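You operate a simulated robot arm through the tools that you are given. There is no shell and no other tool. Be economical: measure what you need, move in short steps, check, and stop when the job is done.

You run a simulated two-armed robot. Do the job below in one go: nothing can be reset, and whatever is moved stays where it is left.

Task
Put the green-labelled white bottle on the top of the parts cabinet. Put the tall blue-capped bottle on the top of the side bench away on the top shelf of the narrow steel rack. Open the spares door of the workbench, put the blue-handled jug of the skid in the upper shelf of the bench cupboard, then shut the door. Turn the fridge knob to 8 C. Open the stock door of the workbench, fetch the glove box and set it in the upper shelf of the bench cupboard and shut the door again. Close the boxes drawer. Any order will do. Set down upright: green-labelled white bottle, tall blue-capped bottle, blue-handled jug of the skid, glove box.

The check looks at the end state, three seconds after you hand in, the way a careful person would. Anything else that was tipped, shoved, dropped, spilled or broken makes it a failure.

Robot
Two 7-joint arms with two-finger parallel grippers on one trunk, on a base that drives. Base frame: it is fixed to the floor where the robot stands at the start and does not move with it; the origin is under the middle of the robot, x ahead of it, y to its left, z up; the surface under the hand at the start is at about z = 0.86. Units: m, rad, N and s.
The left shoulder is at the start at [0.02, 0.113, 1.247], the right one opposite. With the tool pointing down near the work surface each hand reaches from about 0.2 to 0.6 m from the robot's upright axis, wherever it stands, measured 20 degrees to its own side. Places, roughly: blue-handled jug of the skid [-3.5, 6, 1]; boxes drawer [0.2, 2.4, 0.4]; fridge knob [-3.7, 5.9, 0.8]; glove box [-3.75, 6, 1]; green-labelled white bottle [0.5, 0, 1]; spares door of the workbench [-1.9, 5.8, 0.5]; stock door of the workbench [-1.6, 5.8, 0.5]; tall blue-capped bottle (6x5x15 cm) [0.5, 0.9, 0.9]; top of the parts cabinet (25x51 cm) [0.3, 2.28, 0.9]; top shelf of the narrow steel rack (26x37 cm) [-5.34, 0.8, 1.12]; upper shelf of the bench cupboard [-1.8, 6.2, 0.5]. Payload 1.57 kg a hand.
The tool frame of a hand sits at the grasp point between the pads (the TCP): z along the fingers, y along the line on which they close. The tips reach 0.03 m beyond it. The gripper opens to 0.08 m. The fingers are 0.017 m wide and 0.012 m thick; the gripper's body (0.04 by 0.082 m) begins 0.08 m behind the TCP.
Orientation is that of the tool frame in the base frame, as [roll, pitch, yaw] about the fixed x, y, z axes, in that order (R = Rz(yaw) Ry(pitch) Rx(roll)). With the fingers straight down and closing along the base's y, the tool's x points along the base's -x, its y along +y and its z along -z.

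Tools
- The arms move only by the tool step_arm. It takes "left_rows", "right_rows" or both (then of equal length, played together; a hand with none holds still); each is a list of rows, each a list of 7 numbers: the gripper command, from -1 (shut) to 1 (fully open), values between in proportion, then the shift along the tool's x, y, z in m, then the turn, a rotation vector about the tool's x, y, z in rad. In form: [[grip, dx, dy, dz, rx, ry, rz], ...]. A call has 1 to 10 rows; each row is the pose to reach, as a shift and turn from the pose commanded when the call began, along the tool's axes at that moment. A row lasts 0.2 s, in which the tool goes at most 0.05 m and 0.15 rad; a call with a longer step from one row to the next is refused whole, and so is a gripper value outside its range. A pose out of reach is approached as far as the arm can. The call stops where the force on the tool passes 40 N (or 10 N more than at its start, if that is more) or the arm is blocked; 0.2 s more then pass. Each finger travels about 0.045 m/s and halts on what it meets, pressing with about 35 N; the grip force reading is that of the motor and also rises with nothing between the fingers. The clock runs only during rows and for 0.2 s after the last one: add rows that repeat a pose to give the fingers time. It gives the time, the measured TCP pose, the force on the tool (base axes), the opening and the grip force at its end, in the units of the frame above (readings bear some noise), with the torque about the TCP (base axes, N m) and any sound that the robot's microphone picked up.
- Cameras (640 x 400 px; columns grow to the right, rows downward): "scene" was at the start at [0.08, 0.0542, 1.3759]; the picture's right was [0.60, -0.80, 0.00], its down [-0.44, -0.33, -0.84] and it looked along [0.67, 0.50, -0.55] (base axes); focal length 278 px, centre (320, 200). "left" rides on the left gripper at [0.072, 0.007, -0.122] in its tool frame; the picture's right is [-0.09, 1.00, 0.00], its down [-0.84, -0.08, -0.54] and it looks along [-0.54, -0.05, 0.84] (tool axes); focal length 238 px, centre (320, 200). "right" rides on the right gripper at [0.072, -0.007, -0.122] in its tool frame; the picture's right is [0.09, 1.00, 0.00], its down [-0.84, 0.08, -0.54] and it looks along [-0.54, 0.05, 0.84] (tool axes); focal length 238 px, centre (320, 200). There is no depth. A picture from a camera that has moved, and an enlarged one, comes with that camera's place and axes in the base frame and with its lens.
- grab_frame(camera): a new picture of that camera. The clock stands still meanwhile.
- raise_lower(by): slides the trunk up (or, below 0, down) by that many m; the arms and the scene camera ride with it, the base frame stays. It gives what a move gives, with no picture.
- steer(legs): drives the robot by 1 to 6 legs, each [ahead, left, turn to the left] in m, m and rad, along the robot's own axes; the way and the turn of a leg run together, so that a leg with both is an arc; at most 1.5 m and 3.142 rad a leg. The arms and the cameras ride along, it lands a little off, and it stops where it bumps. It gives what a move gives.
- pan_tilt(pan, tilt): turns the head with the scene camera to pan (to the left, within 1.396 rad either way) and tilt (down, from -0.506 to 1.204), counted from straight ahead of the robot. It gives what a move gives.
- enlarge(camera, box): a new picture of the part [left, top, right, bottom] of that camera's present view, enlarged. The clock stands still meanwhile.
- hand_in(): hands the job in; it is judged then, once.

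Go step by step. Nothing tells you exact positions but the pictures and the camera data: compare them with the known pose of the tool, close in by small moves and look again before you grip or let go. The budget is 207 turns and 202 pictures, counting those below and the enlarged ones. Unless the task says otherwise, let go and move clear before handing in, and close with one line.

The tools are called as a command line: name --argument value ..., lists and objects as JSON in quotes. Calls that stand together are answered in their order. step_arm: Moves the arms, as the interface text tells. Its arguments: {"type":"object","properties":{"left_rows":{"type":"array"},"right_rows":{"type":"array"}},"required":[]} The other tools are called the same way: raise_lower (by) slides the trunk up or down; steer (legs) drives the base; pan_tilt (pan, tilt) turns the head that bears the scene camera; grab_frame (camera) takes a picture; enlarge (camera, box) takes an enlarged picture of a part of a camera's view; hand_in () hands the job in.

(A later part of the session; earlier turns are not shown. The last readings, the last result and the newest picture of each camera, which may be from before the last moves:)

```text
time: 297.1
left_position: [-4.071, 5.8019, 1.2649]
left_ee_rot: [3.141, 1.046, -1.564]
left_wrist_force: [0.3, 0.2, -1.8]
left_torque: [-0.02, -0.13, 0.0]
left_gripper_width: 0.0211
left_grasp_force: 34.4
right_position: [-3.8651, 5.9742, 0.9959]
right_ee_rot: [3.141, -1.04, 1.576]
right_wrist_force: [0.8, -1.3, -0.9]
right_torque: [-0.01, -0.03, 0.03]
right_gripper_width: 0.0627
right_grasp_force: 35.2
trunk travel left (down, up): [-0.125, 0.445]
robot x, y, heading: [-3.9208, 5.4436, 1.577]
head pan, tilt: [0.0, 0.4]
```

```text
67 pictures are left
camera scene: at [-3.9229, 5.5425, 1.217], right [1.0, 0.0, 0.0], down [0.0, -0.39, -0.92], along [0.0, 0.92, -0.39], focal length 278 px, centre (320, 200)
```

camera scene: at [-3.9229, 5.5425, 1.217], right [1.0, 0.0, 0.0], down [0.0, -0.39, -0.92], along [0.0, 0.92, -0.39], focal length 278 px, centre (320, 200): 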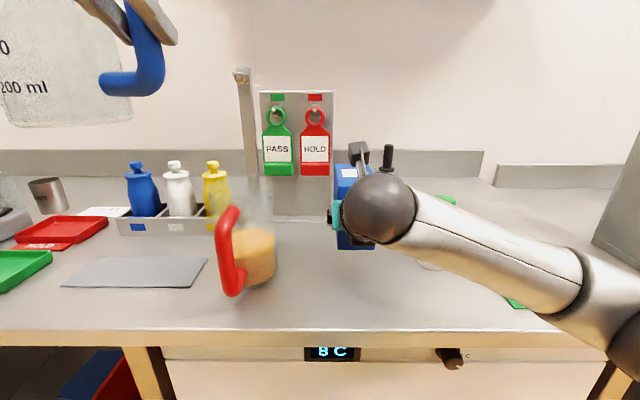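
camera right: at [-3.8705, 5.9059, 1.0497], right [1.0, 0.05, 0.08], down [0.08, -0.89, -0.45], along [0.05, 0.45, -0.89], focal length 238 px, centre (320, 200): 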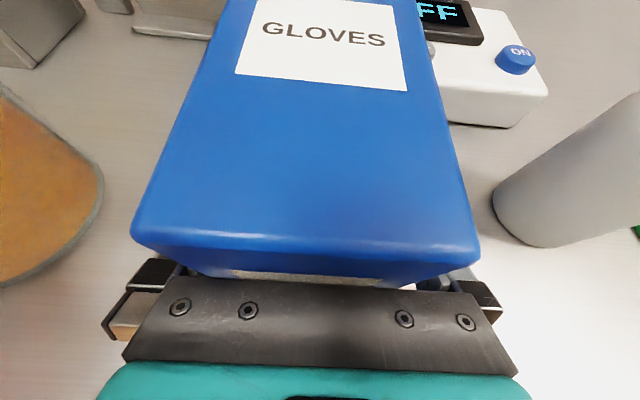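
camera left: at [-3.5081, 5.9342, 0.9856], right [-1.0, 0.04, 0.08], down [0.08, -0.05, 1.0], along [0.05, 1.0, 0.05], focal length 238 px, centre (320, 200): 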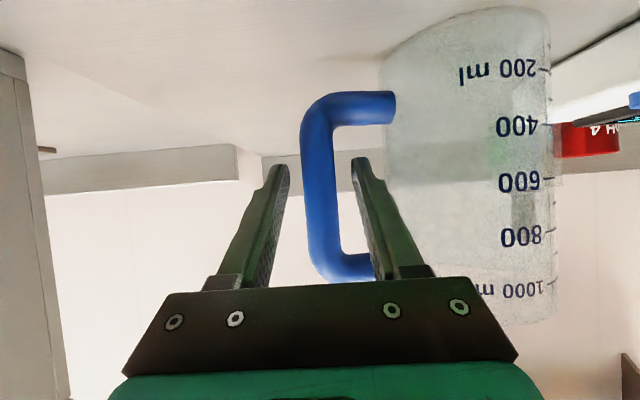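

Both objects are held. I'll drive back to the workbench and line up between the open doors.

steer --legs '[[-0.45, 0, 0], [0, -1.4, 0], [0, -0.78, 0]]'

raise_lower --by -0.12

pan_tilt --pan 0.0 --tilt 0.6

grab_frame --camera "scene"

```text
time: 310.2
left_position: [-1.8866, 5.3559, 1.2655]
left_ee_rot: [3.142, 1.048, -1.565]
left_wrist_force: [0.5, 0.0, -1.9]
left_torque: [0.01, -0.1, 0.03]
left_gripper_width: 0.0208
left_grasp_force: 34.3
right_position: [-1.6796, 5.5294, 0.9949]
right_ee_rot: [3.142, -1.039, 1.572]
right_wrist_force: [-0.1, -0.4, -2.0]
right_torque: [-0.01, 0.02, -0.01]
right_gripper_width: 0.0627
right_grasp_force: 34.8
trunk travel left (down, up): [-0.125, 0.445]
robot x, y, heading: [-1.7351, 4.992, 1.571]
head pan, tilt: [0.0, 0.4]
```

```text
time: 311.7
left_position: [-1.8861, 5.3564, 1.1472]
left_ee_rot: [-3.14, 1.046, -1.566]
left_wrist_force: [-0.3, 0.0, -2.4]
left_torque: [-0.06, -0.13, -0.02]
left_gripper_width: 0.0211
left_grasp_force: 34.2
right_position: [-1.68, 5.5312, 0.8747]
right_ee_rot: [3.141, -1.041, 1.573]
right_wrist_force: [0.1, 0.7, -2.0]
right_torque: [-0.01, 0.04, -0.03]
right_gripper_width: 0.0628
right_grasp_force: 34.6
trunk travel left (down, up): [-0.005, 0.565]
robot x, y, heading: [-1.7372, 4.9946, 1.571]
head pan, tilt: [0.0, 0.4]
```

```text
time: 312.4
left_position: [-1.8867, 5.3578, 1.1455]
left_ee_rot: [3.141, 1.047, -1.565]
left_wrist_force: [-0.1, -0.4, -1.6]
left_torque: [-0.07, -0.11, 0.01]
left_gripper_width: 0.021
left_grasp_force: 34.2
right_position: [-1.6802, 5.53, 0.8751]
right_ee_rot: [-3.141, -1.041, 1.573]
right_wrist_force: [0.3, 0.5, -1.5]
right_torque: [0.01, -0.04, -0.01]
right_gripper_width: 0.0627
right_grasp_force: 34.8
trunk travel left (down, up): [-0.005, 0.565]
robot x, y, heading: [-1.7365, 4.9981, 1.579]
head pan, tilt: [0.0, 0.6]
```

```text
66 pictures are left
camera scene: at [-1.7387, 5.0939, 1.0788], right [1.0, 0.0, 0.0], down [0.0, -0.56, -0.83], along [0.0, 0.83, -0.56], focal length 278 px, centre (320, 200)
```

scene: 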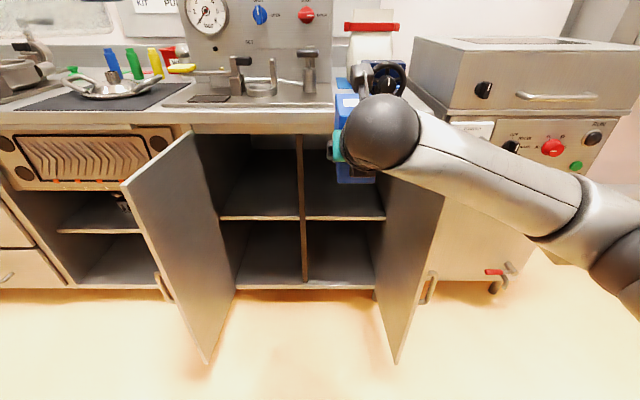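

step_arm --right_rows '[[-1, -0.039, 0, 0.0228, 0, 0, 0], [-1, -0.078, 0, 0.0456, 0, 0, 0], [-1, -0.117, 0, 0.0684, 0, 0, 0], [-1, -0.156, 0, 0.0912, 0, 0, 0], [-1, -0.195, 0, 0.114, 0, 0, 0], [-1, -0.234, 0, 0.137, 0, 0, 0], [-1, -0.2715, 0, 0.159, 0, 0, 0]]'

grab_frame --camera "scene"

```text
time: 314.0
left_position: [-1.887, 5.3575, 1.1465]
left_ee_rot: [-3.141, 1.046, -1.567]
left_wrist_force: [0.7, -1.0, -1.3]
left_torque: [-0.04, -0.12, 0.01]
left_gripper_width: 0.0213
left_grasp_force: 34.4
right_position: [-1.7023, 5.5383, 0.5732]
right_ee_rot: [3.127, -1.03, 1.571]
right_wrist_force: [0.5, -0.1, -0.3]
right_torque: [0.01, 0.01, 0.03]
right_gripper_width: 0.0628
right_grasp_force: 34.6
right hand out of reach, approached as far as the arm can: row 6, 7
trunk travel left (down, up): [-0.005, 0.565]
robot x, y, heading: [-1.7368, 4.9894, 1.569]
head pan, tilt: [0.0, 0.6]
```

```text
65 pictures are left
camera scene: at [-1.7385, 5.0939, 1.0788], right [1.0, 0.0, 0.0], down [0.0, -0.57, -0.82], along [0.0, 0.82, -0.57], focal length 278 px, centre (320, 200)
```

scene: 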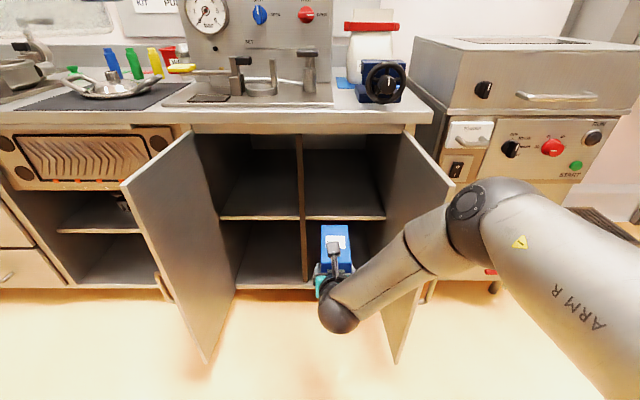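

step_arm --right_rows '[[-1, 0.018, 0.01, 0.03, 0, 0, 0], [-1, 0.036, 0.02, 0.06, 0, 0, 0], [-1, 0.054, 0.02, 0.09, 0, 0, 0], [-1, 0.071, 0.02, 0.1207, 0, 0, 0]]'

grab_frame --camera "scene"

```text
time: 315.0
left_position: [-1.886, 5.3563, 1.147]
left_ee_rot: [-3.14, 1.048, -1.565]
left_wrist_force: [0.7, 0.3, -1.6]
left_torque: [-0.07, -0.09, 0.02]
left_gripper_width: 0.0211
left_grasp_force: 34.2
right_position: [-1.6825, 5.673, 0.5784]
right_ee_rot: [-3.137, -1.04, 1.572]
right_wrist_force: [0.4, -0.6, -1.2]
right_torque: [0.02, 0.0, 0.01]
right_gripper_width: 0.0629
right_grasp_force: 35.1
right hand out of reach, approached as far as the arm can: row 1, 4
trunk travel left (down, up): [-0.005, 0.565]
robot x, y, heading: [-1.7395, 4.9943, 1.568]
head pan, tilt: [0.0, 0.6]
```

```text
64 pictures are left
camera scene: at [-1.7385, 5.0938, 1.0788], right [1.0, 0.0, 0.0], down [0.0, -0.56, -0.83], along [0.0, 0.83, -0.56], focal length 278 px, centre (320, 200)
```

scene: 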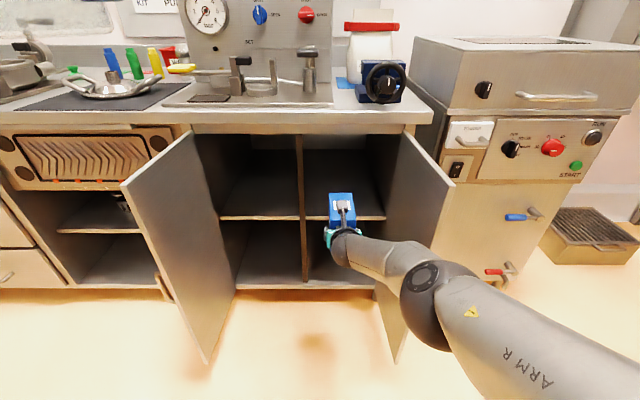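

steer --legs '[[0.0, 0.025, 0.003], [0.28, 0, 0]]'

grab_frame --camera "scene"

grab_frame --camera "right"

```text
time: 317.4
left_position: [-1.9131, 5.6391, 1.1455]
left_ee_rot: [-3.141, 1.047, -1.561]
left_wrist_force: [0.1, 0.3, -1.6]
left_torque: [-0.05, -0.14, 0.0]
left_gripper_width: 0.021
left_grasp_force: 34.2
right_position: [-1.7098, 5.958, 0.5783]
right_ee_rot: [3.142, -1.041, 1.576]
right_wrist_force: [-0.5, -0.9, -2.4]
right_torque: [0.01, -0.02, 0.02]
right_gripper_width: 0.0629
right_grasp_force: 35.5
trunk travel left (down, up): [-0.005, 0.565]
robot x, y, heading: [-1.762, 5.2773, 1.576]
head pan, tilt: [0.0, 0.6]
```

```text
63 pictures are left
camera scene: at [-1.765, 5.3765, 1.0788], right [1.0, 0.0, 0.0], down [0.0, -0.57, -0.82], along [0.0, 0.82, -0.57], focal length 278 px, centre (320, 200)
```

scene: 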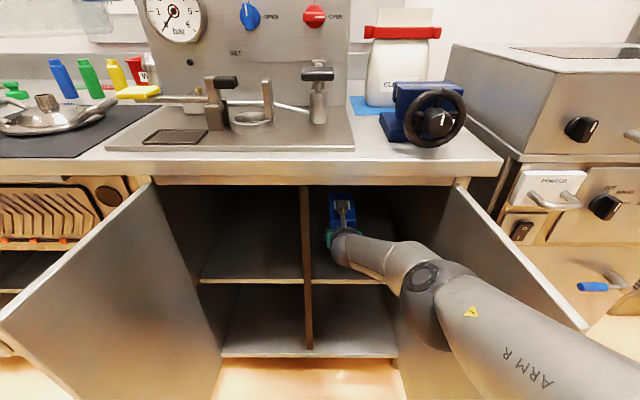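

```text
62 pictures are left
camera right: at [-1.7149, 5.8889, 0.702], right [1.0, 0.05, 0.08], down [0.08, -0.89, -0.45], along [0.05, 0.45, -0.89], focal length 238 px, centre (320, 200)
```

right: 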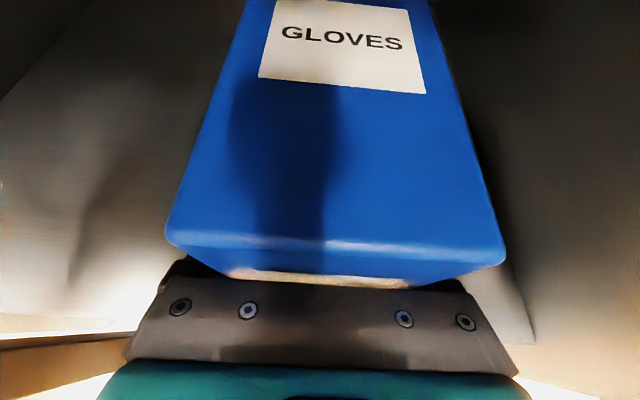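

step_arm --right_rows '[[-1, -0.0086, 0, 0.005, 0, 0, 0], [-1, -0.0172, 0, 0.0101, 0, 0, 0], [-1, -0.0216, 0, 0.0127, 0, 0, 0]]'

step_arm --right_rows '[[-1, -0.0034, 0, 0.002, 0, 0, 0], [-1, -0.0052, 0, 0.003, 0, 0, 0]]'

step_arm --right_rows '[[-1, -0.0034, 0, 0.002, 0, 0, 0], [-1, -0.0043, 0, 0.0025, 0, 0, 0]]'

```text
time: 318.2
left_position: [-1.9141, 5.6389, 1.146]
left_ee_rot: [3.141, 1.046, -1.562]
left_wrist_force: [0.2, 0.1, -1.2]
left_torque: [-0.03, -0.15, 0.0]
left_gripper_width: 0.0213
left_grasp_force: 34.0
right_position: [-1.7065, 5.9535, 0.5674]
right_ee_rot: [-3.139, -1.04, 1.576]
right_wrist_force: [-0.1, 0.1, -1.5]
right_torque: [-0.02, 0.01, 0.04]
right_gripper_width: 0.0625
right_grasp_force: 34.6
right hand out of reach, approached as far as the arm can: row 1, 2, 3
trunk travel left (down, up): [-0.005, 0.565]
robot x, y, heading: [-1.7661, 5.2772, 1.572]
head pan, tilt: [0.0, 0.6]
```

```text
time: 318.8
left_position: [-1.9134, 5.6386, 1.1466]
left_ee_rot: [3.14, 1.048, -1.561]
left_wrist_force: [0.3, -0.5, -1.1]
left_torque: [-0.06, -0.11, 0.0]
left_gripper_width: 0.0209
left_grasp_force: 34.3
right_position: [-1.704, 5.9519, 0.5649]
right_ee_rot: [-3.141, -1.04, 1.576]
right_wrist_force: [0.0, 0.6, -2.6]
right_torque: [0.01, 0.01, 0.01]
right_gripper_width: 0.0628
right_grasp_force: 34.8
right hand out of reach, approached as far as the arm can: row 1, 2
trunk travel left (down, up): [-0.005, 0.565]
robot x, y, heading: [-1.7639, 5.2711, 1.573]
head pan, tilt: [0.0, 0.6]
```

```text
time: 319.4
left_position: [-1.913, 5.6397, 1.1443]
left_ee_rot: [-3.142, 1.047, -1.562]
left_wrist_force: [-0.2, 0.0, -1.8]
left_torque: [-0.07, -0.11, -0.01]
left_gripper_width: 0.021
left_grasp_force: 33.9
right_position: [-1.7049, 5.9508, 0.5635]
right_ee_rot: [-3.139, -1.04, 1.574]
right_wrist_force: [0.0, -0.2, -1.6]
right_torque: [0.0, 0.01, 0.0]
right_gripper_width: 0.0628
right_grasp_force: 35.2
right hand out of reach, approached as far as the arm can: row 1, 2
trunk travel left (down, up): [-0.005, 0.565]
robot x, y, heading: [-1.7653, 5.2738, 1.574]
head pan, tilt: [0.0, 0.6]
```

step_arm --right_rows '[[-1, -0.02, 0, -0.017, 0, 0, 0], [-1, -0.0408, 0, -0.034, 0, 0, 0], [-1, -0.0408, 0, -0.034, 0, 0, 0]]'

steer --legs '[[0.05, 0, 0]]'

step_arm --right_rows '[[-1, -0.0034, 0, 0.002, 0, 0, 0], [-1, -0.0043, 0, 0.0025, 0, 0, 0]]'

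grab_frame --camera "scene"

```text
time: 320.2
left_position: [-1.9145, 5.6387, 1.1452]
left_ee_rot: [3.139, 1.046, -1.561]
left_wrist_force: [-0.1, 0.7, -2.2]
left_torque: [-0.07, -0.1, -0.01]
left_gripper_width: 0.0211
left_grasp_force: 34.4
right_position: [-1.7094, 5.9007, 0.5486]
right_ee_rot: [3.133, -1.032, 1.578]
right_wrist_force: [-0.5, -0.4, -1.0]
right_torque: [-0.02, 0.02, 0.02]
right_gripper_width: 0.0629
right_grasp_force: 34.9
right hand out of reach, approached as far as the arm can: row 2, 3
trunk travel left (down, up): [-0.005, 0.565]
robot x, y, heading: [-1.7683, 5.2741, 1.574]
head pan, tilt: [0.0, 0.6]
```

```text
time: 321.1
left_position: [-1.9139, 5.6882, 1.1449]
left_ee_rot: [3.14, 1.048, -1.562]
left_wrist_force: [-0.1, -0.4, -1.6]
left_torque: [-0.04, -0.13, 0.01]
left_gripper_width: 0.021
left_grasp_force: 34.6
right_position: [-1.7099, 5.9519, 0.5469]
right_ee_rot: [3.132, -1.032, 1.576]
right_wrist_force: [0.7, -0.7, -1.4]
right_torque: [0.01, -0.01, 0.0]
right_gripper_width: 0.0628
right_grasp_force: 35.3
trunk travel left (down, up): [-0.005, 0.565]
robot x, y, heading: [-1.7657, 5.33, 1.571]
head pan, tilt: [0.0, 0.6]
```

```text
time: 321.7
left_position: [-1.9159, 5.6884, 1.1462]
left_ee_rot: [-3.141, 1.047, -1.562]
left_wrist_force: [0.6, 0.1, -1.7]
left_torque: [-0.06, -0.11, -0.02]
left_gripper_width: 0.021
left_grasp_force: 34.5
right_position: [-1.7091, 5.9524, 0.5425]
right_ee_rot: [3.13, -1.029, 1.578]
right_wrist_force: [0.6, -0.1, -1.0]
right_torque: [0.0, 0.01, -0.01]
right_gripper_width: 0.0627
right_grasp_force: 35.3
trunk travel left (down, up): [-0.005, 0.565]
robot x, y, heading: [-1.7634, 5.3285, 1.573]
head pan, tilt: [0.0, 0.6]
```

```text
61 pictures are left
camera scene: at [-1.7652, 5.4259, 1.0788], right [1.0, 0.0, 0.0], down [0.0, -0.57, -0.82], along [0.0, 0.82, -0.57], focal length 278 px, centre (320, 200)
```

scene: 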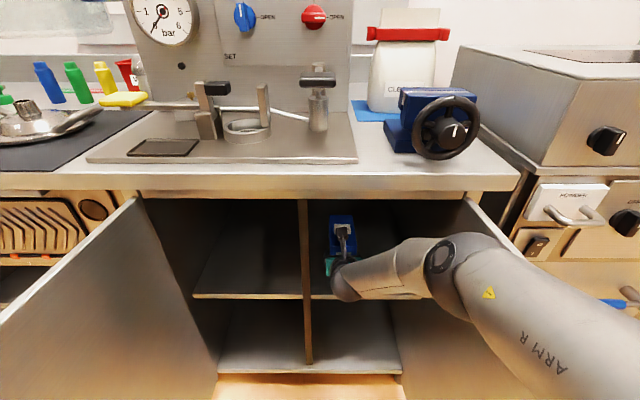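

step_arm --right_rows '[[-1, -0.0026, 0, 0.0015, 0, 0, 0], [-1, -0.0043, 0, 0.0025, 0, 0, 0]]'

step_arm --right_rows '[[-1, -0.0026, 0, 0.0015, 0, 0, 0], [-1, -0.0043, 0, 0.0025, 0, 0, 0]]'

step_arm --right_rows '[[-1, -0.0026, 0, 0.0015, 0, 0, 0], [-1, -0.0043, 0, 0.0025, 0, 0, 0]]'

grab_frame --camera "right"

```text
time: 322.3
left_position: [-1.9132, 5.6882, 1.1451]
left_ee_rot: [3.141, 1.049, -1.561]
left_wrist_force: [0.2, -0.8, -1.3]
left_torque: [-0.05, -0.14, 0.03]
left_gripper_width: 0.0209
left_grasp_force: 34.9
right_position: [-1.7103, 5.952, 0.538]
right_ee_rot: [3.132, -1.03, 1.576]
right_wrist_force: [-0.4, 0.1, -2.1]
right_torque: [0.0, 0.01, 0.04]
right_gripper_width: 0.0629
right_grasp_force: 34.9
trunk travel left (down, up): [-0.005, 0.565]
robot x, y, heading: [-1.7647, 5.3273, 1.57]
head pan, tilt: [0.0, 0.6]
```

```text
time: 322.9
left_position: [-1.9135, 5.6892, 1.1463]
left_ee_rot: [3.142, 1.049, -1.562]
left_wrist_force: [0.9, -0.4, -2.1]
left_torque: [-0.02, -0.08, 0.02]
left_gripper_width: 0.0209
left_grasp_force: 34.8
right_position: [-1.7095, 5.9517, 0.5326]
right_ee_rot: [3.128, -1.029, 1.575]
right_wrist_force: [0.1, 0.8, -1.4]
right_torque: [0.01, 0.0, 0.01]
right_gripper_width: 0.0629
right_grasp_force: 35.1
trunk travel left (down, up): [-0.005, 0.565]
robot x, y, heading: [-1.7614, 5.3235, 1.572]
head pan, tilt: [0.0, 0.6]
```

```text
time: 323.5
left_position: [-1.9142, 5.6882, 1.1454]
left_ee_rot: [3.141, 1.049, -1.563]
left_wrist_force: [-0.5, 0.2, -1.6]
left_torque: [-0.05, -0.11, 0.01]
left_gripper_width: 0.0208
left_grasp_force: 34.6
right_position: [-1.712, 5.9519, 0.5283]
right_ee_rot: [3.129, -1.029, 1.576]
right_wrist_force: [0.1, 0.9, -2.3]
right_torque: [0.0, 0.01, 0.02]
right_gripper_width: 0.0629
right_grasp_force: 35.3
trunk travel left (down, up): [-0.005, 0.565]
robot x, y, heading: [-1.7605, 5.3241, 1.574]
head pan, tilt: [0.0, 0.6]
```

```text
60 pictures are left
camera right: at [-1.7177, 5.8855, 0.6526], right [1.0, 0.04, 0.09], down [0.08, -0.9, -0.44], along [0.06, 0.44, -0.9], focal length 238 px, centre (320, 200)
```

right: 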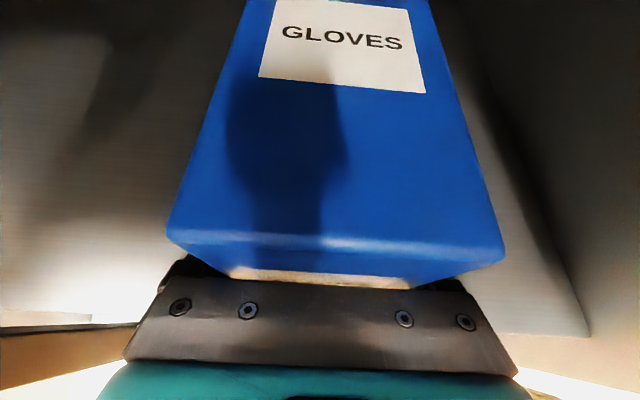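

step_arm --right_rows '[[-1, -0.0026, 0, 0.0015, 0, 0, 0], [-1, -0.0034, 0, 0.002, 0, 0, 0]]'

step_arm --right_rows '[[-1, -0.0026, 0, 0.0015, 0, 0, 0], [-1, -0.0034, 0, 0.002, 0, 0, 0]]'

step_arm --right_rows '[[-1, -0.0026, 0, 0.0015, 0, 0, 0], [-1, -0.0034, 0, 0.002, 0, 0, 0]]'

enlarge --camera "scene" --box '[280, 190, 440, 320]'

```text
time: 324.1
left_position: [-1.9143, 5.6878, 1.1463]
left_ee_rot: [3.141, 1.048, -1.562]
left_wrist_force: [0.0, 0.7, -2.4]
left_torque: [-0.06, -0.13, -0.02]
left_gripper_width: 0.021
left_grasp_force: 33.8
right_position: [-1.7103, 5.9519, 0.5223]
right_ee_rot: [3.127, -1.027, 1.575]
right_wrist_force: [0.1, 0.0, -2.0]
right_torque: [-0.01, 0.0, -0.01]
right_gripper_width: 0.0628
right_grasp_force: 34.2
trunk travel left (down, up): [-0.005, 0.565]
robot x, y, heading: [-1.7616, 5.3271, 1.579]
head pan, tilt: [0.0, 0.6]
```

```text
time: 324.7
left_position: [-1.914, 5.689, 1.1455]
left_ee_rot: [-3.141, 1.047, -1.563]
left_wrist_force: [0.3, 0.1, -0.9]
left_torque: [-0.06, -0.15, 0.0]
left_gripper_width: 0.0213
left_grasp_force: 34.5
right_position: [-1.7105, 5.9513, 0.5189]
right_ee_rot: [3.129, -1.026, 1.576]
right_wrist_force: [0.3, -0.5, -1.5]
right_torque: [0.0, 0.03, -0.01]
right_gripper_width: 0.0627
right_grasp_force: 34.7
trunk travel left (down, up): [-0.005, 0.565]
robot x, y, heading: [-1.7642, 5.3271, 1.577]
head pan, tilt: [0.0, 0.6]
```

```text
time: 325.3
left_position: [-1.9139, 5.6891, 1.1467]
left_ee_rot: [-3.141, 1.048, -1.564]
left_wrist_force: [0.6, 0.2, -2.1]
left_torque: [-0.04, -0.14, -0.02]
left_gripper_width: 0.0213
left_grasp_force: 34.4
right_position: [-1.7116, 5.9527, 0.5149]
right_ee_rot: [3.128, -1.028, 1.576]
right_wrist_force: [0.5, -0.7, -2.3]
right_torque: [0.0, 0.01, 0.01]
right_gripper_width: 0.0627
right_grasp_force: 35.7
trunk travel left (down, up): [-0.005, 0.565]
robot x, y, heading: [-1.7622, 5.3286, 1.572]
head pan, tilt: [0.0, 0.6]
```

```text
3.08 times, centred on (360, 255) of scene
camera zoom: at [-1.7652, 5.4259, 1.0788], right [1.0, 0.0, 0.0], down [0.0, -0.57, -0.82], along [0.0, 0.82, -0.57], focal length 854 px, centre (197, 31)
```

zoom: 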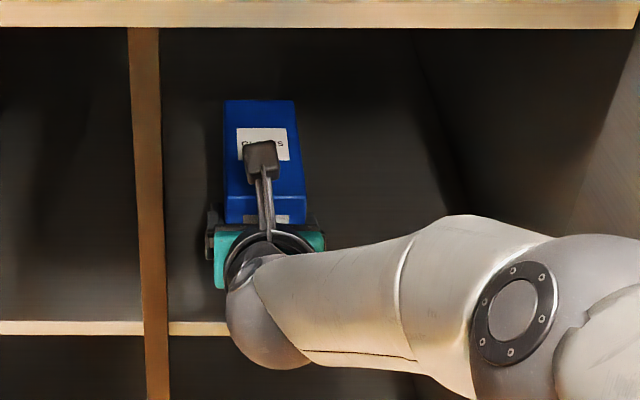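

step_arm --right_rows '[[-1, -0.0026, 0, 0.0015, 0, 0, 0], [-1, -0.0043, 0, 0.0025, 0, 0, 0]]'

step_arm --right_rows '[[-1, -0.0026, 0, 0.0015, 0, 0, 0], [-1, -0.0043, 0, 0.0025, 0, 0, 0]]'

step_arm --right_rows '[[-1, -0.0026, 0, 0.0015, 0, 0, 0], [-1, -0.0043, 0, 0.0025, 0, 0, 0]]'

```text
time: 325.9
left_position: [-1.9131, 5.6887, 1.1459]
left_ee_rot: [3.141, 1.049, -1.562]
left_wrist_force: [-0.1, 0.1, -1.0]
left_torque: [-0.06, -0.11, 0.01]
left_gripper_width: 0.021
left_grasp_force: 34.1
right_position: [-1.7102, 5.9534, 0.5116]
right_ee_rot: [3.128, -1.025, 1.578]
right_wrist_force: [-0.3, -0.4, -1.7]
right_torque: [-0.01, 0.05, -0.01]
right_gripper_width: 0.0629
right_grasp_force: 34.5
trunk travel left (down, up): [-0.005, 0.565]
robot x, y, heading: [-1.7646, 5.3256, 1.578]
head pan, tilt: [0.0, 0.6]
```

```text
time: 326.5
left_position: [-1.9145, 5.6887, 1.1456]
left_ee_rot: [3.141, 1.048, -1.562]
left_wrist_force: [-0.4, -0.7, -1.6]
left_torque: [-0.06, -0.13, 0.01]
left_gripper_width: 0.0208
left_grasp_force: 33.8
right_position: [-1.7096, 5.9507, 0.5061]
right_ee_rot: [3.129, -1.027, 1.576]
right_wrist_force: [0.2, -0.3, -2.2]
right_torque: [0.0, 0.01, 0.05]
right_gripper_width: 0.0627
right_grasp_force: 35.3
trunk travel left (down, up): [-0.005, 0.565]
robot x, y, heading: [-1.7653, 5.3255, 1.572]
head pan, tilt: [0.0, 0.6]
```

```text
time: 327.1
left_position: [-1.9132, 5.6893, 1.1462]
left_ee_rot: [-3.141, 1.049, -1.562]
left_wrist_force: [0.5, 0.0, -1.8]
left_torque: [-0.05, -0.14, 0.01]
left_gripper_width: 0.0207
left_grasp_force: 33.8
right_position: [-1.7096, 5.9523, 0.5]
right_ee_rot: [3.131, -1.028, 1.575]
right_wrist_force: [-0.4, 0.3, -1.2]
right_torque: [0.03, 0.03, -0.01]
right_gripper_width: 0.0631
right_grasp_force: 35.3
trunk travel left (down, up): [-0.005, 0.565]
robot x, y, heading: [-1.7631, 5.3251, 1.576]
head pan, tilt: [0.0, 0.6]
```

step_arm --right_rows '[[-1, -0.0026, 0, 0.0015, 0, 0, 0], [-1, -0.0043, 0, 0.0025, 0, 0, 0]]'

step_arm --right_rows '[[-1, -0.0026, 0, 0.0015, 0, 0, 0], [-1, -0.0043, 0, 0.0025, 0, 0, 0]]'

grab_frame --camera "right"

enlarge --camera "scene" --box '[280, 190, 440, 320]'

```text
time: 327.7
left_position: [-1.914, 5.6887, 1.145]
left_ee_rot: [3.141, 1.047, -1.561]
left_wrist_force: [-0.5, 0.2, -1.6]
left_torque: [-0.05, -0.12, 0.01]
left_gripper_width: 0.0209
left_grasp_force: 34.3
right_position: [-1.7102, 5.9515, 0.4956]
right_ee_rot: [3.132, -1.031, 1.577]
right_wrist_force: [0.0, -0.2, -1.5]
right_torque: [0.0, 0.0, -0.02]
right_gripper_width: 0.0627
right_grasp_force: 34.9
trunk travel left (down, up): [-0.005, 0.565]
robot x, y, heading: [-1.7659, 5.3302, 1.578]
head pan, tilt: [0.0, 0.6]
```

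```text
time: 328.3
left_position: [-1.9144, 5.6871, 1.1455]
left_ee_rot: [-3.141, 1.047, -1.561]
left_wrist_force: [0.7, 0.0, -1.6]
left_torque: [-0.05, -0.11, 0.02]
left_gripper_width: 0.0211
left_grasp_force: 34.3
right_position: [-1.7091, 5.9499, 0.4946]
right_ee_rot: [3.13, -1.035, 1.577]
right_wrist_force: [-1.2, 0.8, 5.3]
right_torque: [0.49, 0.3, 0.08]
right_gripper_width: 0.063
right_grasp_force: 34.9
trunk travel left (down, up): [-0.005, 0.565]
robot x, y, heading: [-1.7645, 5.3252, 1.578]
head pan, tilt: [0.0, 0.6]
```

```text
58 pictures are left
camera right: at [-1.7151, 5.883, 0.6192], right [1.0, 0.05, 0.08], down [0.08, -0.89, -0.44], along [0.05, 0.45, -0.89], focal length 238 px, centre (320, 200)
```

right: 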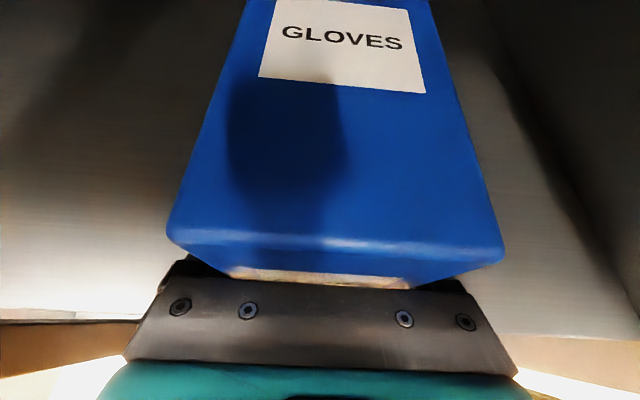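

```text
3.08 times, centred on (360, 255) of scene
camera zoom: at [-1.7653, 5.4254, 1.0789], right [1.0, 0.0, 0.0], down [0.0, -0.56, -0.83], along [0.0, 0.83, -0.56], focal length 854 px, centre (197, 31)
```

zoom: 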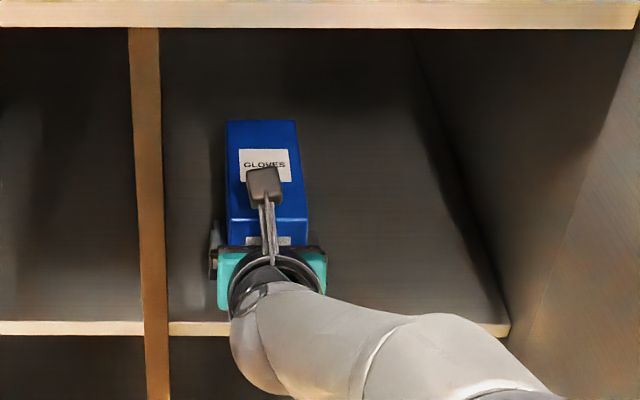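

Contact with the shelf, so I'll release the glove box and back the hand straight out.

step_arm --right_rows '[[0, 0, 0, 0, 0, 0, 0], [0.7, 0, 0, 0, 0, 0, 0], [1, 0, 0, 0, 0, 0, 0], [1, 0, 0, 0, 0, 0, 0]]'

step_arm --right_rows '[[1, 0.0, 0, -0.03, 0, 0, 0], [1, 0.0, 0, -0.06, 0, 0, 0], [1, 0.0, 0, -0.1, 0, 0, 0], [1, 0, 0, -0.13, 0, 0, 0]]'

steer --legs '[[-0.2, 0, 0]]'

grab_frame --camera "scene"

```text
time: 329.3
left_position: [-1.9135, 5.6883, 1.1464]
left_ee_rot: [-3.141, 1.045, -1.563]
left_wrist_force: [0.2, -0.4, -1.9]
left_torque: [-0.07, -0.13, -0.02]
left_gripper_width: 0.0205
left_grasp_force: 34.7
right_position: [-1.7075, 5.9489, 0.4922]
right_ee_rot: [3.132, -1.03, 1.576]
right_wrist_force: [-0.7, -0.9, 0.6]
right_torque: [-0.03, -0.05, -0.03]
right_gripper_width: 0.0803
right_grasp_force: 0.1
trunk travel left (down, up): [-0.005, 0.565]
robot x, y, heading: [-1.7648, 5.3255, 1.573]
head pan, tilt: [0.0, 0.6]
```

```text
time: 330.3
left_position: [-1.9142, 5.6885, 1.1454]
left_ee_rot: [3.142, 1.047, -1.563]
left_wrist_force: [0.0, 1.0, -1.7]
left_torque: [-0.06, -0.15, -0.01]
left_gripper_width: 0.0211
left_grasp_force: 34.4
right_position: [-1.7325, 5.8449, 0.573]
right_ee_rot: [3.117, -1.022, 1.575]
right_wrist_force: [-1.0, 0.5, -0.1]
right_torque: [-0.01, -0.03, 0.0]
right_gripper_width: 0.0799
right_grasp_force: 0.1
right hand out of reach, approached as far as the arm can: row 1, 2, 3, 4
trunk travel left (down, up): [-0.005, 0.565]
robot x, y, heading: [-1.7629, 5.3243, 1.576]
head pan, tilt: [0.0, 0.6]
```

```text
time: 331.9
left_position: [-1.9125, 5.489, 1.1449]
left_ee_rot: [3.141, 1.047, -1.562]
left_wrist_force: [-0.8, -0.8, -1.5]
left_torque: [-0.06, -0.1, -0.01]
left_gripper_width: 0.021
left_grasp_force: 34.1
right_position: [-1.7327, 5.6459, 0.5719]
right_ee_rot: [3.119, -1.019, 1.576]
right_wrist_force: [-0.2, 0.0, 0.4]
right_torque: [0.01, 0.03, 0.01]
right_gripper_width: 0.0801
right_grasp_force: 0.0
trunk travel left (down, up): [-0.005, 0.565]
robot x, y, heading: [-1.7612, 5.1244, 1.575]
head pan, tilt: [0.0, 0.6]
```

```text
56 pictures are left
camera scene: at [-1.7644, 5.2259, 1.0788], right [1.0, 0.0, 0.0], down [0.0, -0.56, -0.83], along [0.0, 0.83, -0.56], focal length 278 px, centre (320, 200)
```

scene: 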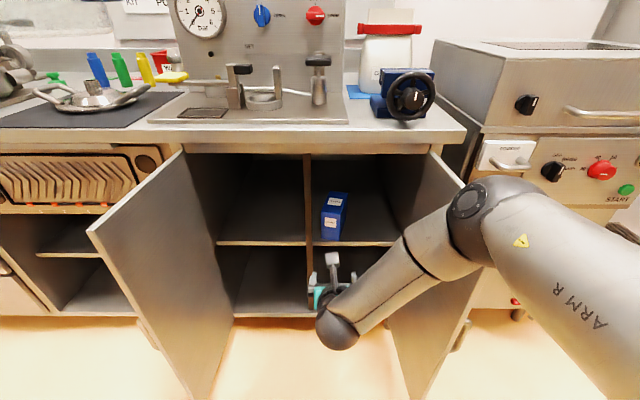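

The glove box stands upright on the right shelf. I'll back out, raise the right arm clear and lower the left arm with the jug.

steer --legs '[[-0.15, 0.075, 0]]'

step_arm --right_rows '[[1, 0.04, 0, -0.0235, 0, 0, 0], [1, 0.08, 0, -0.047, 0, 0, 0], [1, 0.12, 0, -0.07, 0, 0, 0], [1, 0.16, 0, -0.094, 0, 0, 0], [1, 0.2, 0, -0.1175, 0, 0, 0], [1, 0.24, 0, -0.141, 0, 0, 0], [1, 0.28, 0, -0.165, 0, 0, 0]]' --left_rows '[[-1, -0.02, 0.0, 0.035, 0, 0, 0], [-1, -0.04, 0, 0.07, 0, 0, 0], [-1, -0.06, 0, 0.105, 0, 0, 0], [-1, -0.08, 0, 0.14, 0, 0, 0], [-1, -0.1, 0, 0.175, 0, 0, 0], [-1, -0.12, 0, 0.21, 0, 0, 0], [-1, -0.135, 0, 0.235, 0, 0, 0]]'

grab_frame --camera "scene"

```text
time: 333.4
left_position: [-1.9878, 5.3409, 1.1467]
left_ee_rot: [-3.141, 1.048, -1.562]
left_wrist_force: [-0.6, -0.5, -1.8]
left_torque: [-0.06, -0.15, 0.0]
left_gripper_width: 0.021
left_grasp_force: 34.5
right_position: [-1.8076, 5.498, 0.5726]
right_ee_rot: [3.118, -1.019, 1.577]
right_wrist_force: [0.5, -0.7, -0.1]
right_torque: [-0.02, -0.02, 0.01]
right_gripper_width: 0.0799
right_grasp_force: 0.0
trunk travel left (down, up): [-0.005, 0.565]
robot x, y, heading: [-1.8358, 4.9755, 1.574]
head pan, tilt: [0.0, 0.6]
```

```text
time: 335.0
left_position: [-1.9996, 5.5619, 1.1275]
left_ee_rot: [-3.14, 1.046, -1.563]
left_wrist_force: [0.1, 0.0, -1.7]
left_torque: [0.0, -0.11, -0.01]
left_gripper_width: 0.021
left_grasp_force: 34.4
left hand out of reach, approached as far as the arm can: row 6, 7
right_position: [-1.8118, 5.504, 0.8978]
right_ee_rot: [3.116, -1.018, 1.581]
right_wrist_force: [0.3, 0.4, 0.4]
right_torque: [0.01, -0.06, 0.0]
right_gripper_width: 0.0802
right_grasp_force: 0.1
trunk travel left (down, up): [-0.005, 0.565]
robot x, y, heading: [-1.8404, 4.9802, 1.578]
head pan, tilt: [0.0, 0.6]
```

```text
55 pictures are left
camera scene: at [-1.8393, 5.0777, 1.0788], right [1.0, 0.0, 0.0], down [0.0, -0.56, -0.83], along [0.0, 0.83, -0.56], focal length 278 px, centre (320, 200)
```

scene: 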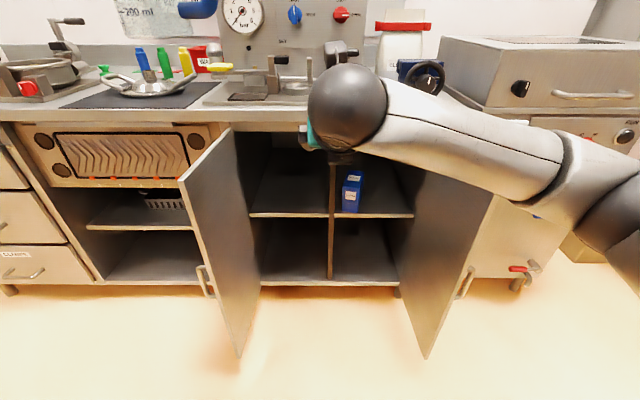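

steer --legs '[[-0.1, -0.045, -0.005]]'

step_arm --left_rows '[[-1, 0, -0.025, 0, 0, 0, 0], [-1, 0, -0.05, 0, 0, 0, 0], [-1, 0.04, -0.08, 0.023, 0, 0, 0], [-1, 0.08, -0.08, 0.046, 0, 0, 0], [-1, 0.12, -0.08, 0.069, 0, 0, 0], [-1, 0.16, -0.08, 0.092, 0, 0, 0], [-1, 0.2, -0.08, 0.115, 0, 0, 0], [-1, 0.24, -0.08, 0.1385, 0, 0, 0], [-1, 0.28, -0.08, 0.1615, 0, 0, 0], [-1, 0.32, -0.08, 0.185, 0, 0, 0]]' --right_rows '[[1, 0, 0.01, -0.02, 0, 0, 0], [1, 0, 0.02, -0.04, 0, 0, 0], [1, 0, 0.03, -0.06, 0, 0, 0], [1, 0, 0.04, -0.08, 0, 0, 0], [1, 0, 0.05, -0.1, 0, 0, 0], [1, 0, 0.06, -0.12, 0, 0, 0], [1, 0, 0.07, -0.14, 0, 0, 0], [1, 0, 0.08, -0.15, 0, 0, 0], [1, 0, 0.08, -0.16, 0, 0, 0], [1, 0, 0.08, -0.16, 0, 0, 0]]'

grab_frame --camera "scene"

```text
time: 336.2
left_position: [-1.9511, 5.4628, 1.1285]
left_ee_rot: [-3.141, 1.046, -1.567]
left_wrist_force: [-1.3, -0.3, -1.0]
left_torque: [-0.06, -0.09, 0.05]
left_gripper_width: 0.0209
left_grasp_force: 34.2
right_position: [-1.7646, 5.4047, 0.8971]
right_ee_rot: [3.116, -1.018, 1.571]
right_wrist_force: [-1.0, 0.1, 0.2]
right_torque: [0.01, 0.0, 0.03]
right_gripper_width: 0.08
right_grasp_force: 0.0
trunk travel left (down, up): [-0.005, 0.565]
robot x, y, heading: [-1.7943, 4.8787, 1.569]
head pan, tilt: [0.0, 0.6]
```

```text
refused: row 3 steps farther than a row can; nothing moved
```

```text
54 pictures are left
camera scene: at [-1.794, 4.9778, 1.0788], right [1.0, 0.0, 0.0], down [0.0, -0.56, -0.83], along [0.0, 0.83, -0.56], focal length 278 px, centre (320, 200)
```

scene: 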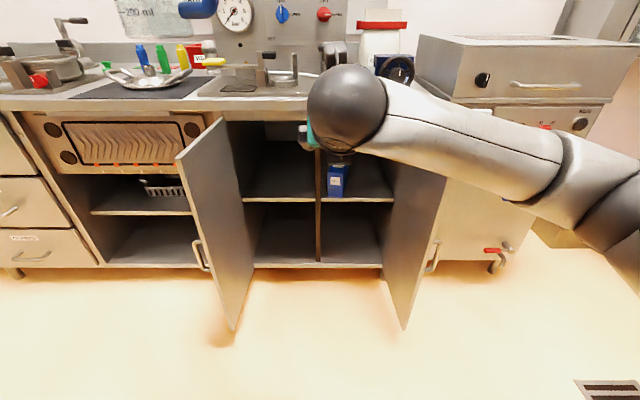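

step_arm --left_rows '[[-1, 0, -0.04, 0, 0, 0, 0], [-1, 0, -0.08, 0, 0, 0, 0], [-1, 0.04, -0.08, 0.023, 0, 0, 0], [-1, 0.08, -0.08, 0.046, 0, 0, 0], [-1, 0.12, -0.08, 0.069, 0, 0, 0], [-1, 0.16, -0.08, 0.092, 0, 0, 0], [-1, 0.2, -0.08, 0.115, 0, 0, 0], [-1, 0.24, -0.08, 0.1385, 0, 0, 0], [-1, 0.28, -0.08, 0.1615, 0, 0, 0], [-1, 0.32, -0.08, 0.185, 0, 0, 0]]' --right_rows '[[1, 0, 0.02, -0.02, 0, 0, 0], [1, 0, 0.04, -0.04, 0, 0, 0], [1, 0, 0.06, -0.06, 0, 0, 0], [1, 0, 0.08, -0.08, 0, 0, 0], [1, 0, 0.1, -0.1, 0, 0, 0], [1, 0, 0.1, -0.12, 0, 0, 0], [1, 0, 0.1, -0.14, 0, 0, 0], [1, 0, 0.1, -0.15, 0, 0, 0], [1, 0, 0.1, -0.16, 0, 0, 0], [1, 0, 0.1, -0.16, 0, 0, 0]]'

grab_frame --camera "scene"

```text
time: 338.4
left_position: [-1.9131, 5.4357, 0.7915]
left_ee_rot: [-3.137, 1.047, -1.566]
left_wrist_force: [-0.3, -0.3, -1.7]
left_torque: [-0.03, -0.12, -0.01]
left_gripper_width: 0.0209
left_grasp_force: 34.6
left hand out of reach, approached as far as the arm can: row 1, 2, 3, 4, 5, 6, 7, 8, 9, 10
right_position: [-1.6677, 5.2666, 0.9809]
right_ee_rot: [3.117, -1.019, 1.571]
right_wrist_force: [0.0, 0.1, 0.1]
right_torque: [0.01, -0.01, 0.01]
right_gripper_width: 0.0801
right_grasp_force: 0.0
trunk travel left (down, up): [-0.005, 0.565]
robot x, y, heading: [-1.7931, 4.8767, 1.567]
head pan, tilt: [0.0, 0.6]
```

```text
53 pictures are left
camera scene: at [-1.794, 4.9778, 1.0788], right [1.0, 0.0, 0.0], down [0.0, -0.56, -0.83], along [0.0, 0.83, -0.56], focal length 278 px, centre (320, 200)
```

scene: 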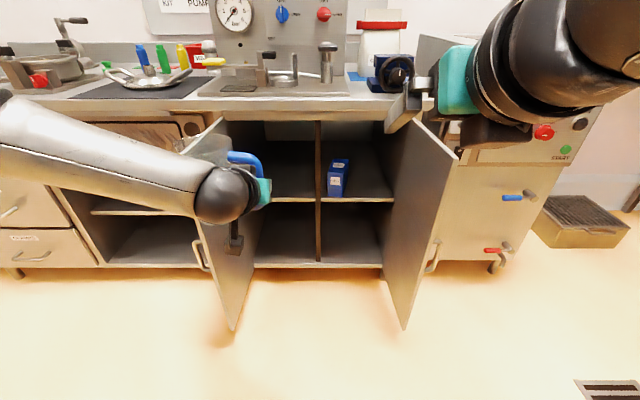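

step_arm --left_rows '[[-1, 0.035, -0.006, 0.02, 0, 0, 0], [-1, 0.07, -0.012, 0.04, 0, 0, 0], [-1, 0.105, -0.018, 0.06, 0, 0, 0], [-1, 0.14, -0.024, 0.08, 0, 0, 0], [-1, 0.165, -0.03, 0.095, 0, 0, 0], [-1, 0.15, -0.03, 0.13, 0, 0, 0], [-1, 0.13, -0.03, 0.165, 0, 0, 0]]'

grab_frame --camera "scene"

```text
time: 340.0
left_position: [-1.9724, 5.4284, 0.7268]
left_ee_rot: [-3.14, 1.046, -1.566]
left_wrist_force: [0.2, -0.6, -1.8]
left_torque: [-0.07, -0.13, 0.02]
left_gripper_width: 0.021
left_grasp_force: 34.6
left hand out of reach, approached as far as the arm can: row 1, 2, 3, 4, 5, 6, 7
right_position: [-1.6676, 5.2665, 0.981]
right_ee_rot: [3.117, -1.021, 1.57]
right_wrist_force: [0.1, -0.5, 0.0]
right_torque: [0.0, 0.01, 0.01]
right_gripper_width: 0.0801
right_grasp_force: 0.1
trunk travel left (down, up): [-0.005, 0.565]
robot x, y, heading: [-1.7888, 4.879, 1.564]
head pan, tilt: [0.0, 0.6]
```

```text
52 pictures are left
camera scene: at [-1.794, 4.9778, 1.0788], right [1.0, 0.0, 0.0], down [0.0, -0.56, -0.83], along [0.0, 0.83, -0.56], focal length 278 px, centre (320, 200)
```

scene: 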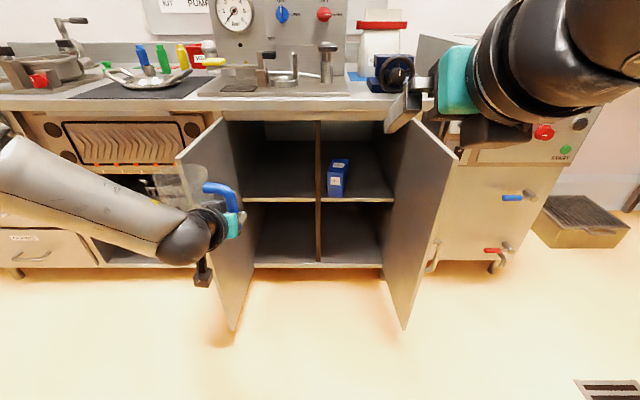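

The left arm can't go low enough in this pose, whereas the right hand's pose could. I'll take the jug back to the fridge counter, set it down and pick it up again with the right hand.

step_arm --left_rows '[[-1, -0.043, -0.005, -0.025, 0, 0, 0], [-1, -0.086, -0.01, -0.05, 0, 0, 0], [-1, -0.129, -0.015, -0.075, 0, 0, 0], [-1, -0.172, -0.02, -0.1, 0, 0, 0], [-1, -0.215, -0.025, -0.125, 0, 0, 0], [-1, -0.258, -0.03, -0.15, 0, 0, 0], [-1, -0.3, -0.03, -0.173, 0, 0, 0]]'

steer --legs '[[0.05, 0.8, 0.003], [0, 0.76, 0]]'

raise_lower --by 0.06

steer --legs '[[0.4, 0.0, 0.003]]'

grab_frame --camera "scene"

```text
time: 341.6
left_position: [-1.9445, 5.4256, 1.0721]
left_ee_rot: [-3.138, 1.047, -1.565]
left_wrist_force: [-0.2, 1.1, -1.9]
left_torque: [-0.04, -0.14, -0.03]
left_gripper_width: 0.0209
left_grasp_force: 34.3
right_position: [-1.6671, 5.2666, 0.9818]
right_ee_rot: [3.118, -1.018, 1.57]
right_wrist_force: [0.3, -0.5, -0.5]
right_torque: [-0.02, 0.0, 0.05]
right_gripper_width: 0.0797
right_grasp_force: 0.1
trunk travel left (down, up): [-0.005, 0.565]
robot x, y, heading: [-1.7909, 4.8823, 1.566]
head pan, tilt: [0.0, 0.6]
```

```text
time: 349.5
left_position: [-3.4935, 5.4837, 1.0711]
left_ee_rot: [3.141, 1.045, -1.569]
left_wrist_force: [0.7, -0.6, -1.2]
left_torque: [-0.02, -0.11, -0.02]
left_gripper_width: 0.0209
left_grasp_force: 34.1
right_position: [-3.2182, 5.3247, 0.9813]
right_ee_rot: [3.116, -1.019, 1.568]
right_wrist_force: [0.8, -0.3, 0.1]
right_torque: [0.05, 0.02, -0.01]
right_gripper_width: 0.0798
right_grasp_force: 0.0
trunk travel left (down, up): [-0.005, 0.565]
robot x, y, heading: [-3.3413, 4.9359, 1.566]
head pan, tilt: [0.0, 0.6]
```

```text
time: 350.5
left_position: [-3.4952, 5.4835, 1.1297]
left_ee_rot: [-3.141, 1.048, -1.57]
left_wrist_force: [0.2, 0.3, -0.7]
left_torque: [-0.08, -0.12, 0.03]
left_gripper_width: 0.021
left_grasp_force: 34.1
right_position: [-3.2183, 5.3246, 1.0405]
right_ee_rot: [3.118, -1.02, 1.569]
right_wrist_force: [0.9, 0.7, 0.4]
right_torque: [-0.01, 0.01, -0.02]
right_gripper_width: 0.08
right_grasp_force: 0.0
trunk travel left (down, up): [-0.065, 0.505]
robot x, y, heading: [-3.3442, 4.9398, 1.57]
head pan, tilt: [0.0, 0.6]
```

```text
time: 353.0
left_position: [-3.498, 5.8858, 1.1311]
left_ee_rot: [-3.141, 1.046, -1.563]
left_wrist_force: [0.3, -0.4, -1.8]
left_torque: [-0.04, -0.1, 0.01]
left_gripper_width: 0.021
left_grasp_force: 34.6
right_position: [-3.2204, 5.7278, 1.0413]
right_ee_rot: [3.117, -1.02, 1.574]
right_wrist_force: [0.4, 0.1, 0.0]
right_torque: [0.03, -0.03, -0.03]
right_gripper_width: 0.08
right_grasp_force: 0.1
trunk travel left (down, up): [-0.065, 0.505]
robot x, y, heading: [-3.3434, 5.3365, 1.57]
head pan, tilt: [0.0, 0.6]
```

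```text
51 pictures are left
camera scene: at [-3.3456, 5.4396, 1.1388], right [1.0, 0.0, 0.0], down [0.0, -0.57, -0.82], along [0.0, 0.82, -0.57], focal length 278 px, centre (320, 200)
```

scene: 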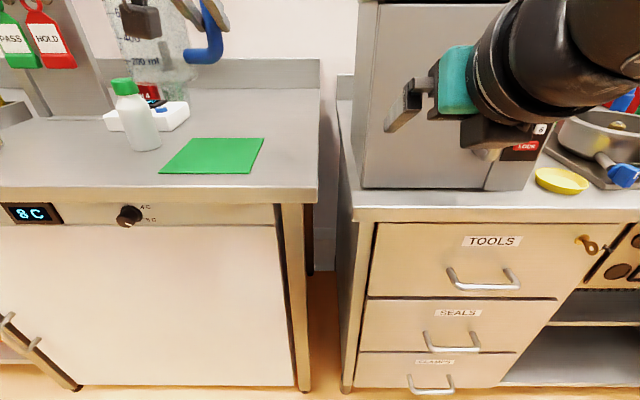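

steer --legs '[[0.075, 0.0, 0]]'

step_arm --left_rows '[[-1, -0.02, 0.001, 0.034, 0, 0, 0], [-1, -0.04, 0.002, 0.068, 0, 0, 0], [-1, -0.0575, 0.003, 0.0996, 0, 0, 0], [-1, -0.0575, 0.003, 0.0996, 0, 0, 0]]'

raise_lower --by -0.06

grab_frame --camera "scene"

```text
time: 354.1
left_position: [-3.4977, 5.9615, 1.1312]
left_ee_rot: [-3.14, 1.046, -1.561]
left_wrist_force: [-0.2, 0.0, -2.2]
left_torque: [-0.04, -0.12, 0.0]
left_gripper_width: 0.0213
left_grasp_force: 34.2
right_position: [-3.2215, 5.8036, 1.0411]
right_ee_rot: [3.116, -1.02, 1.576]
right_wrist_force: [0.5, -0.7, -0.4]
right_torque: [0.0, 0.02, 0.04]
right_gripper_width: 0.08
right_grasp_force: 0.1
trunk travel left (down, up): [-0.065, 0.505]
robot x, y, heading: [-3.3441, 5.4154, 1.573]
head pan, tilt: [0.0, 0.6]
```

```text
time: 355.1
left_position: [-3.5212, 6.0569, 1.1083]
left_ee_rot: [3.139, 1.046, -1.564]
left_wrist_force: [-0.3, -0.2, -1.6]
left_torque: [-0.04, -0.12, 0.0]
left_gripper_width: 0.0209
left_grasp_force: 33.9
left hand out of reach, approached as far as the arm can: row 2, 3, 4
right_position: [-3.2202, 5.8032, 1.042]
right_ee_rot: [3.116, -1.02, 1.575]
right_wrist_force: [0.7, -0.9, 0.0]
right_torque: [0.0, 0.02, 0.01]
right_gripper_width: 0.0801
right_grasp_force: 0.0
trunk travel left (down, up): [-0.065, 0.505]
robot x, y, heading: [-3.3452, 5.4166, 1.572]
head pan, tilt: [0.0, 0.6]
```

```text
time: 356.1
left_position: [-3.5203, 6.0575, 1.0475]
left_ee_rot: [-3.14, 1.047, -1.561]
left_wrist_force: [0.1, -0.5, -1.0]
left_torque: [-0.06, -0.12, -0.04]
left_gripper_width: 0.0209
left_grasp_force: 34.1
right_position: [-3.2211, 5.8035, 0.9812]
right_ee_rot: [3.117, -1.021, 1.576]
right_wrist_force: [0.1, 0.8, 0.2]
right_torque: [0.02, -0.03, 0.02]
right_gripper_width: 0.0799
right_grasp_force: 0.1
trunk travel left (down, up): [-0.005, 0.565]
robot x, y, heading: [-3.3479, 5.4132, 1.572]
head pan, tilt: [0.0, 0.6]
```

```text
50 pictures are left
camera scene: at [-3.3458, 5.5143, 1.0788], right [1.0, 0.0, 0.0], down [0.0, -0.56, -0.83], along [0.0, 0.83, -0.56], focal length 278 px, centre (320, 200)
```

scene: 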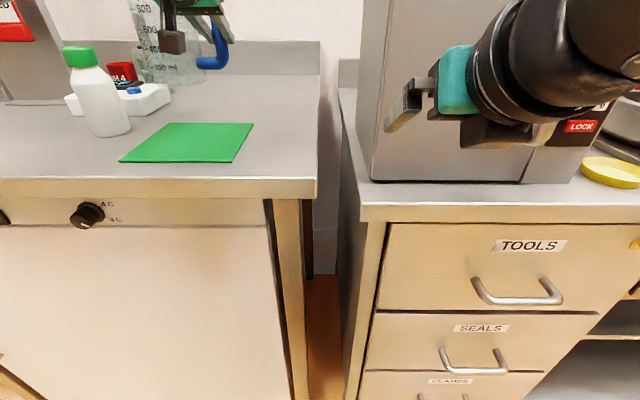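

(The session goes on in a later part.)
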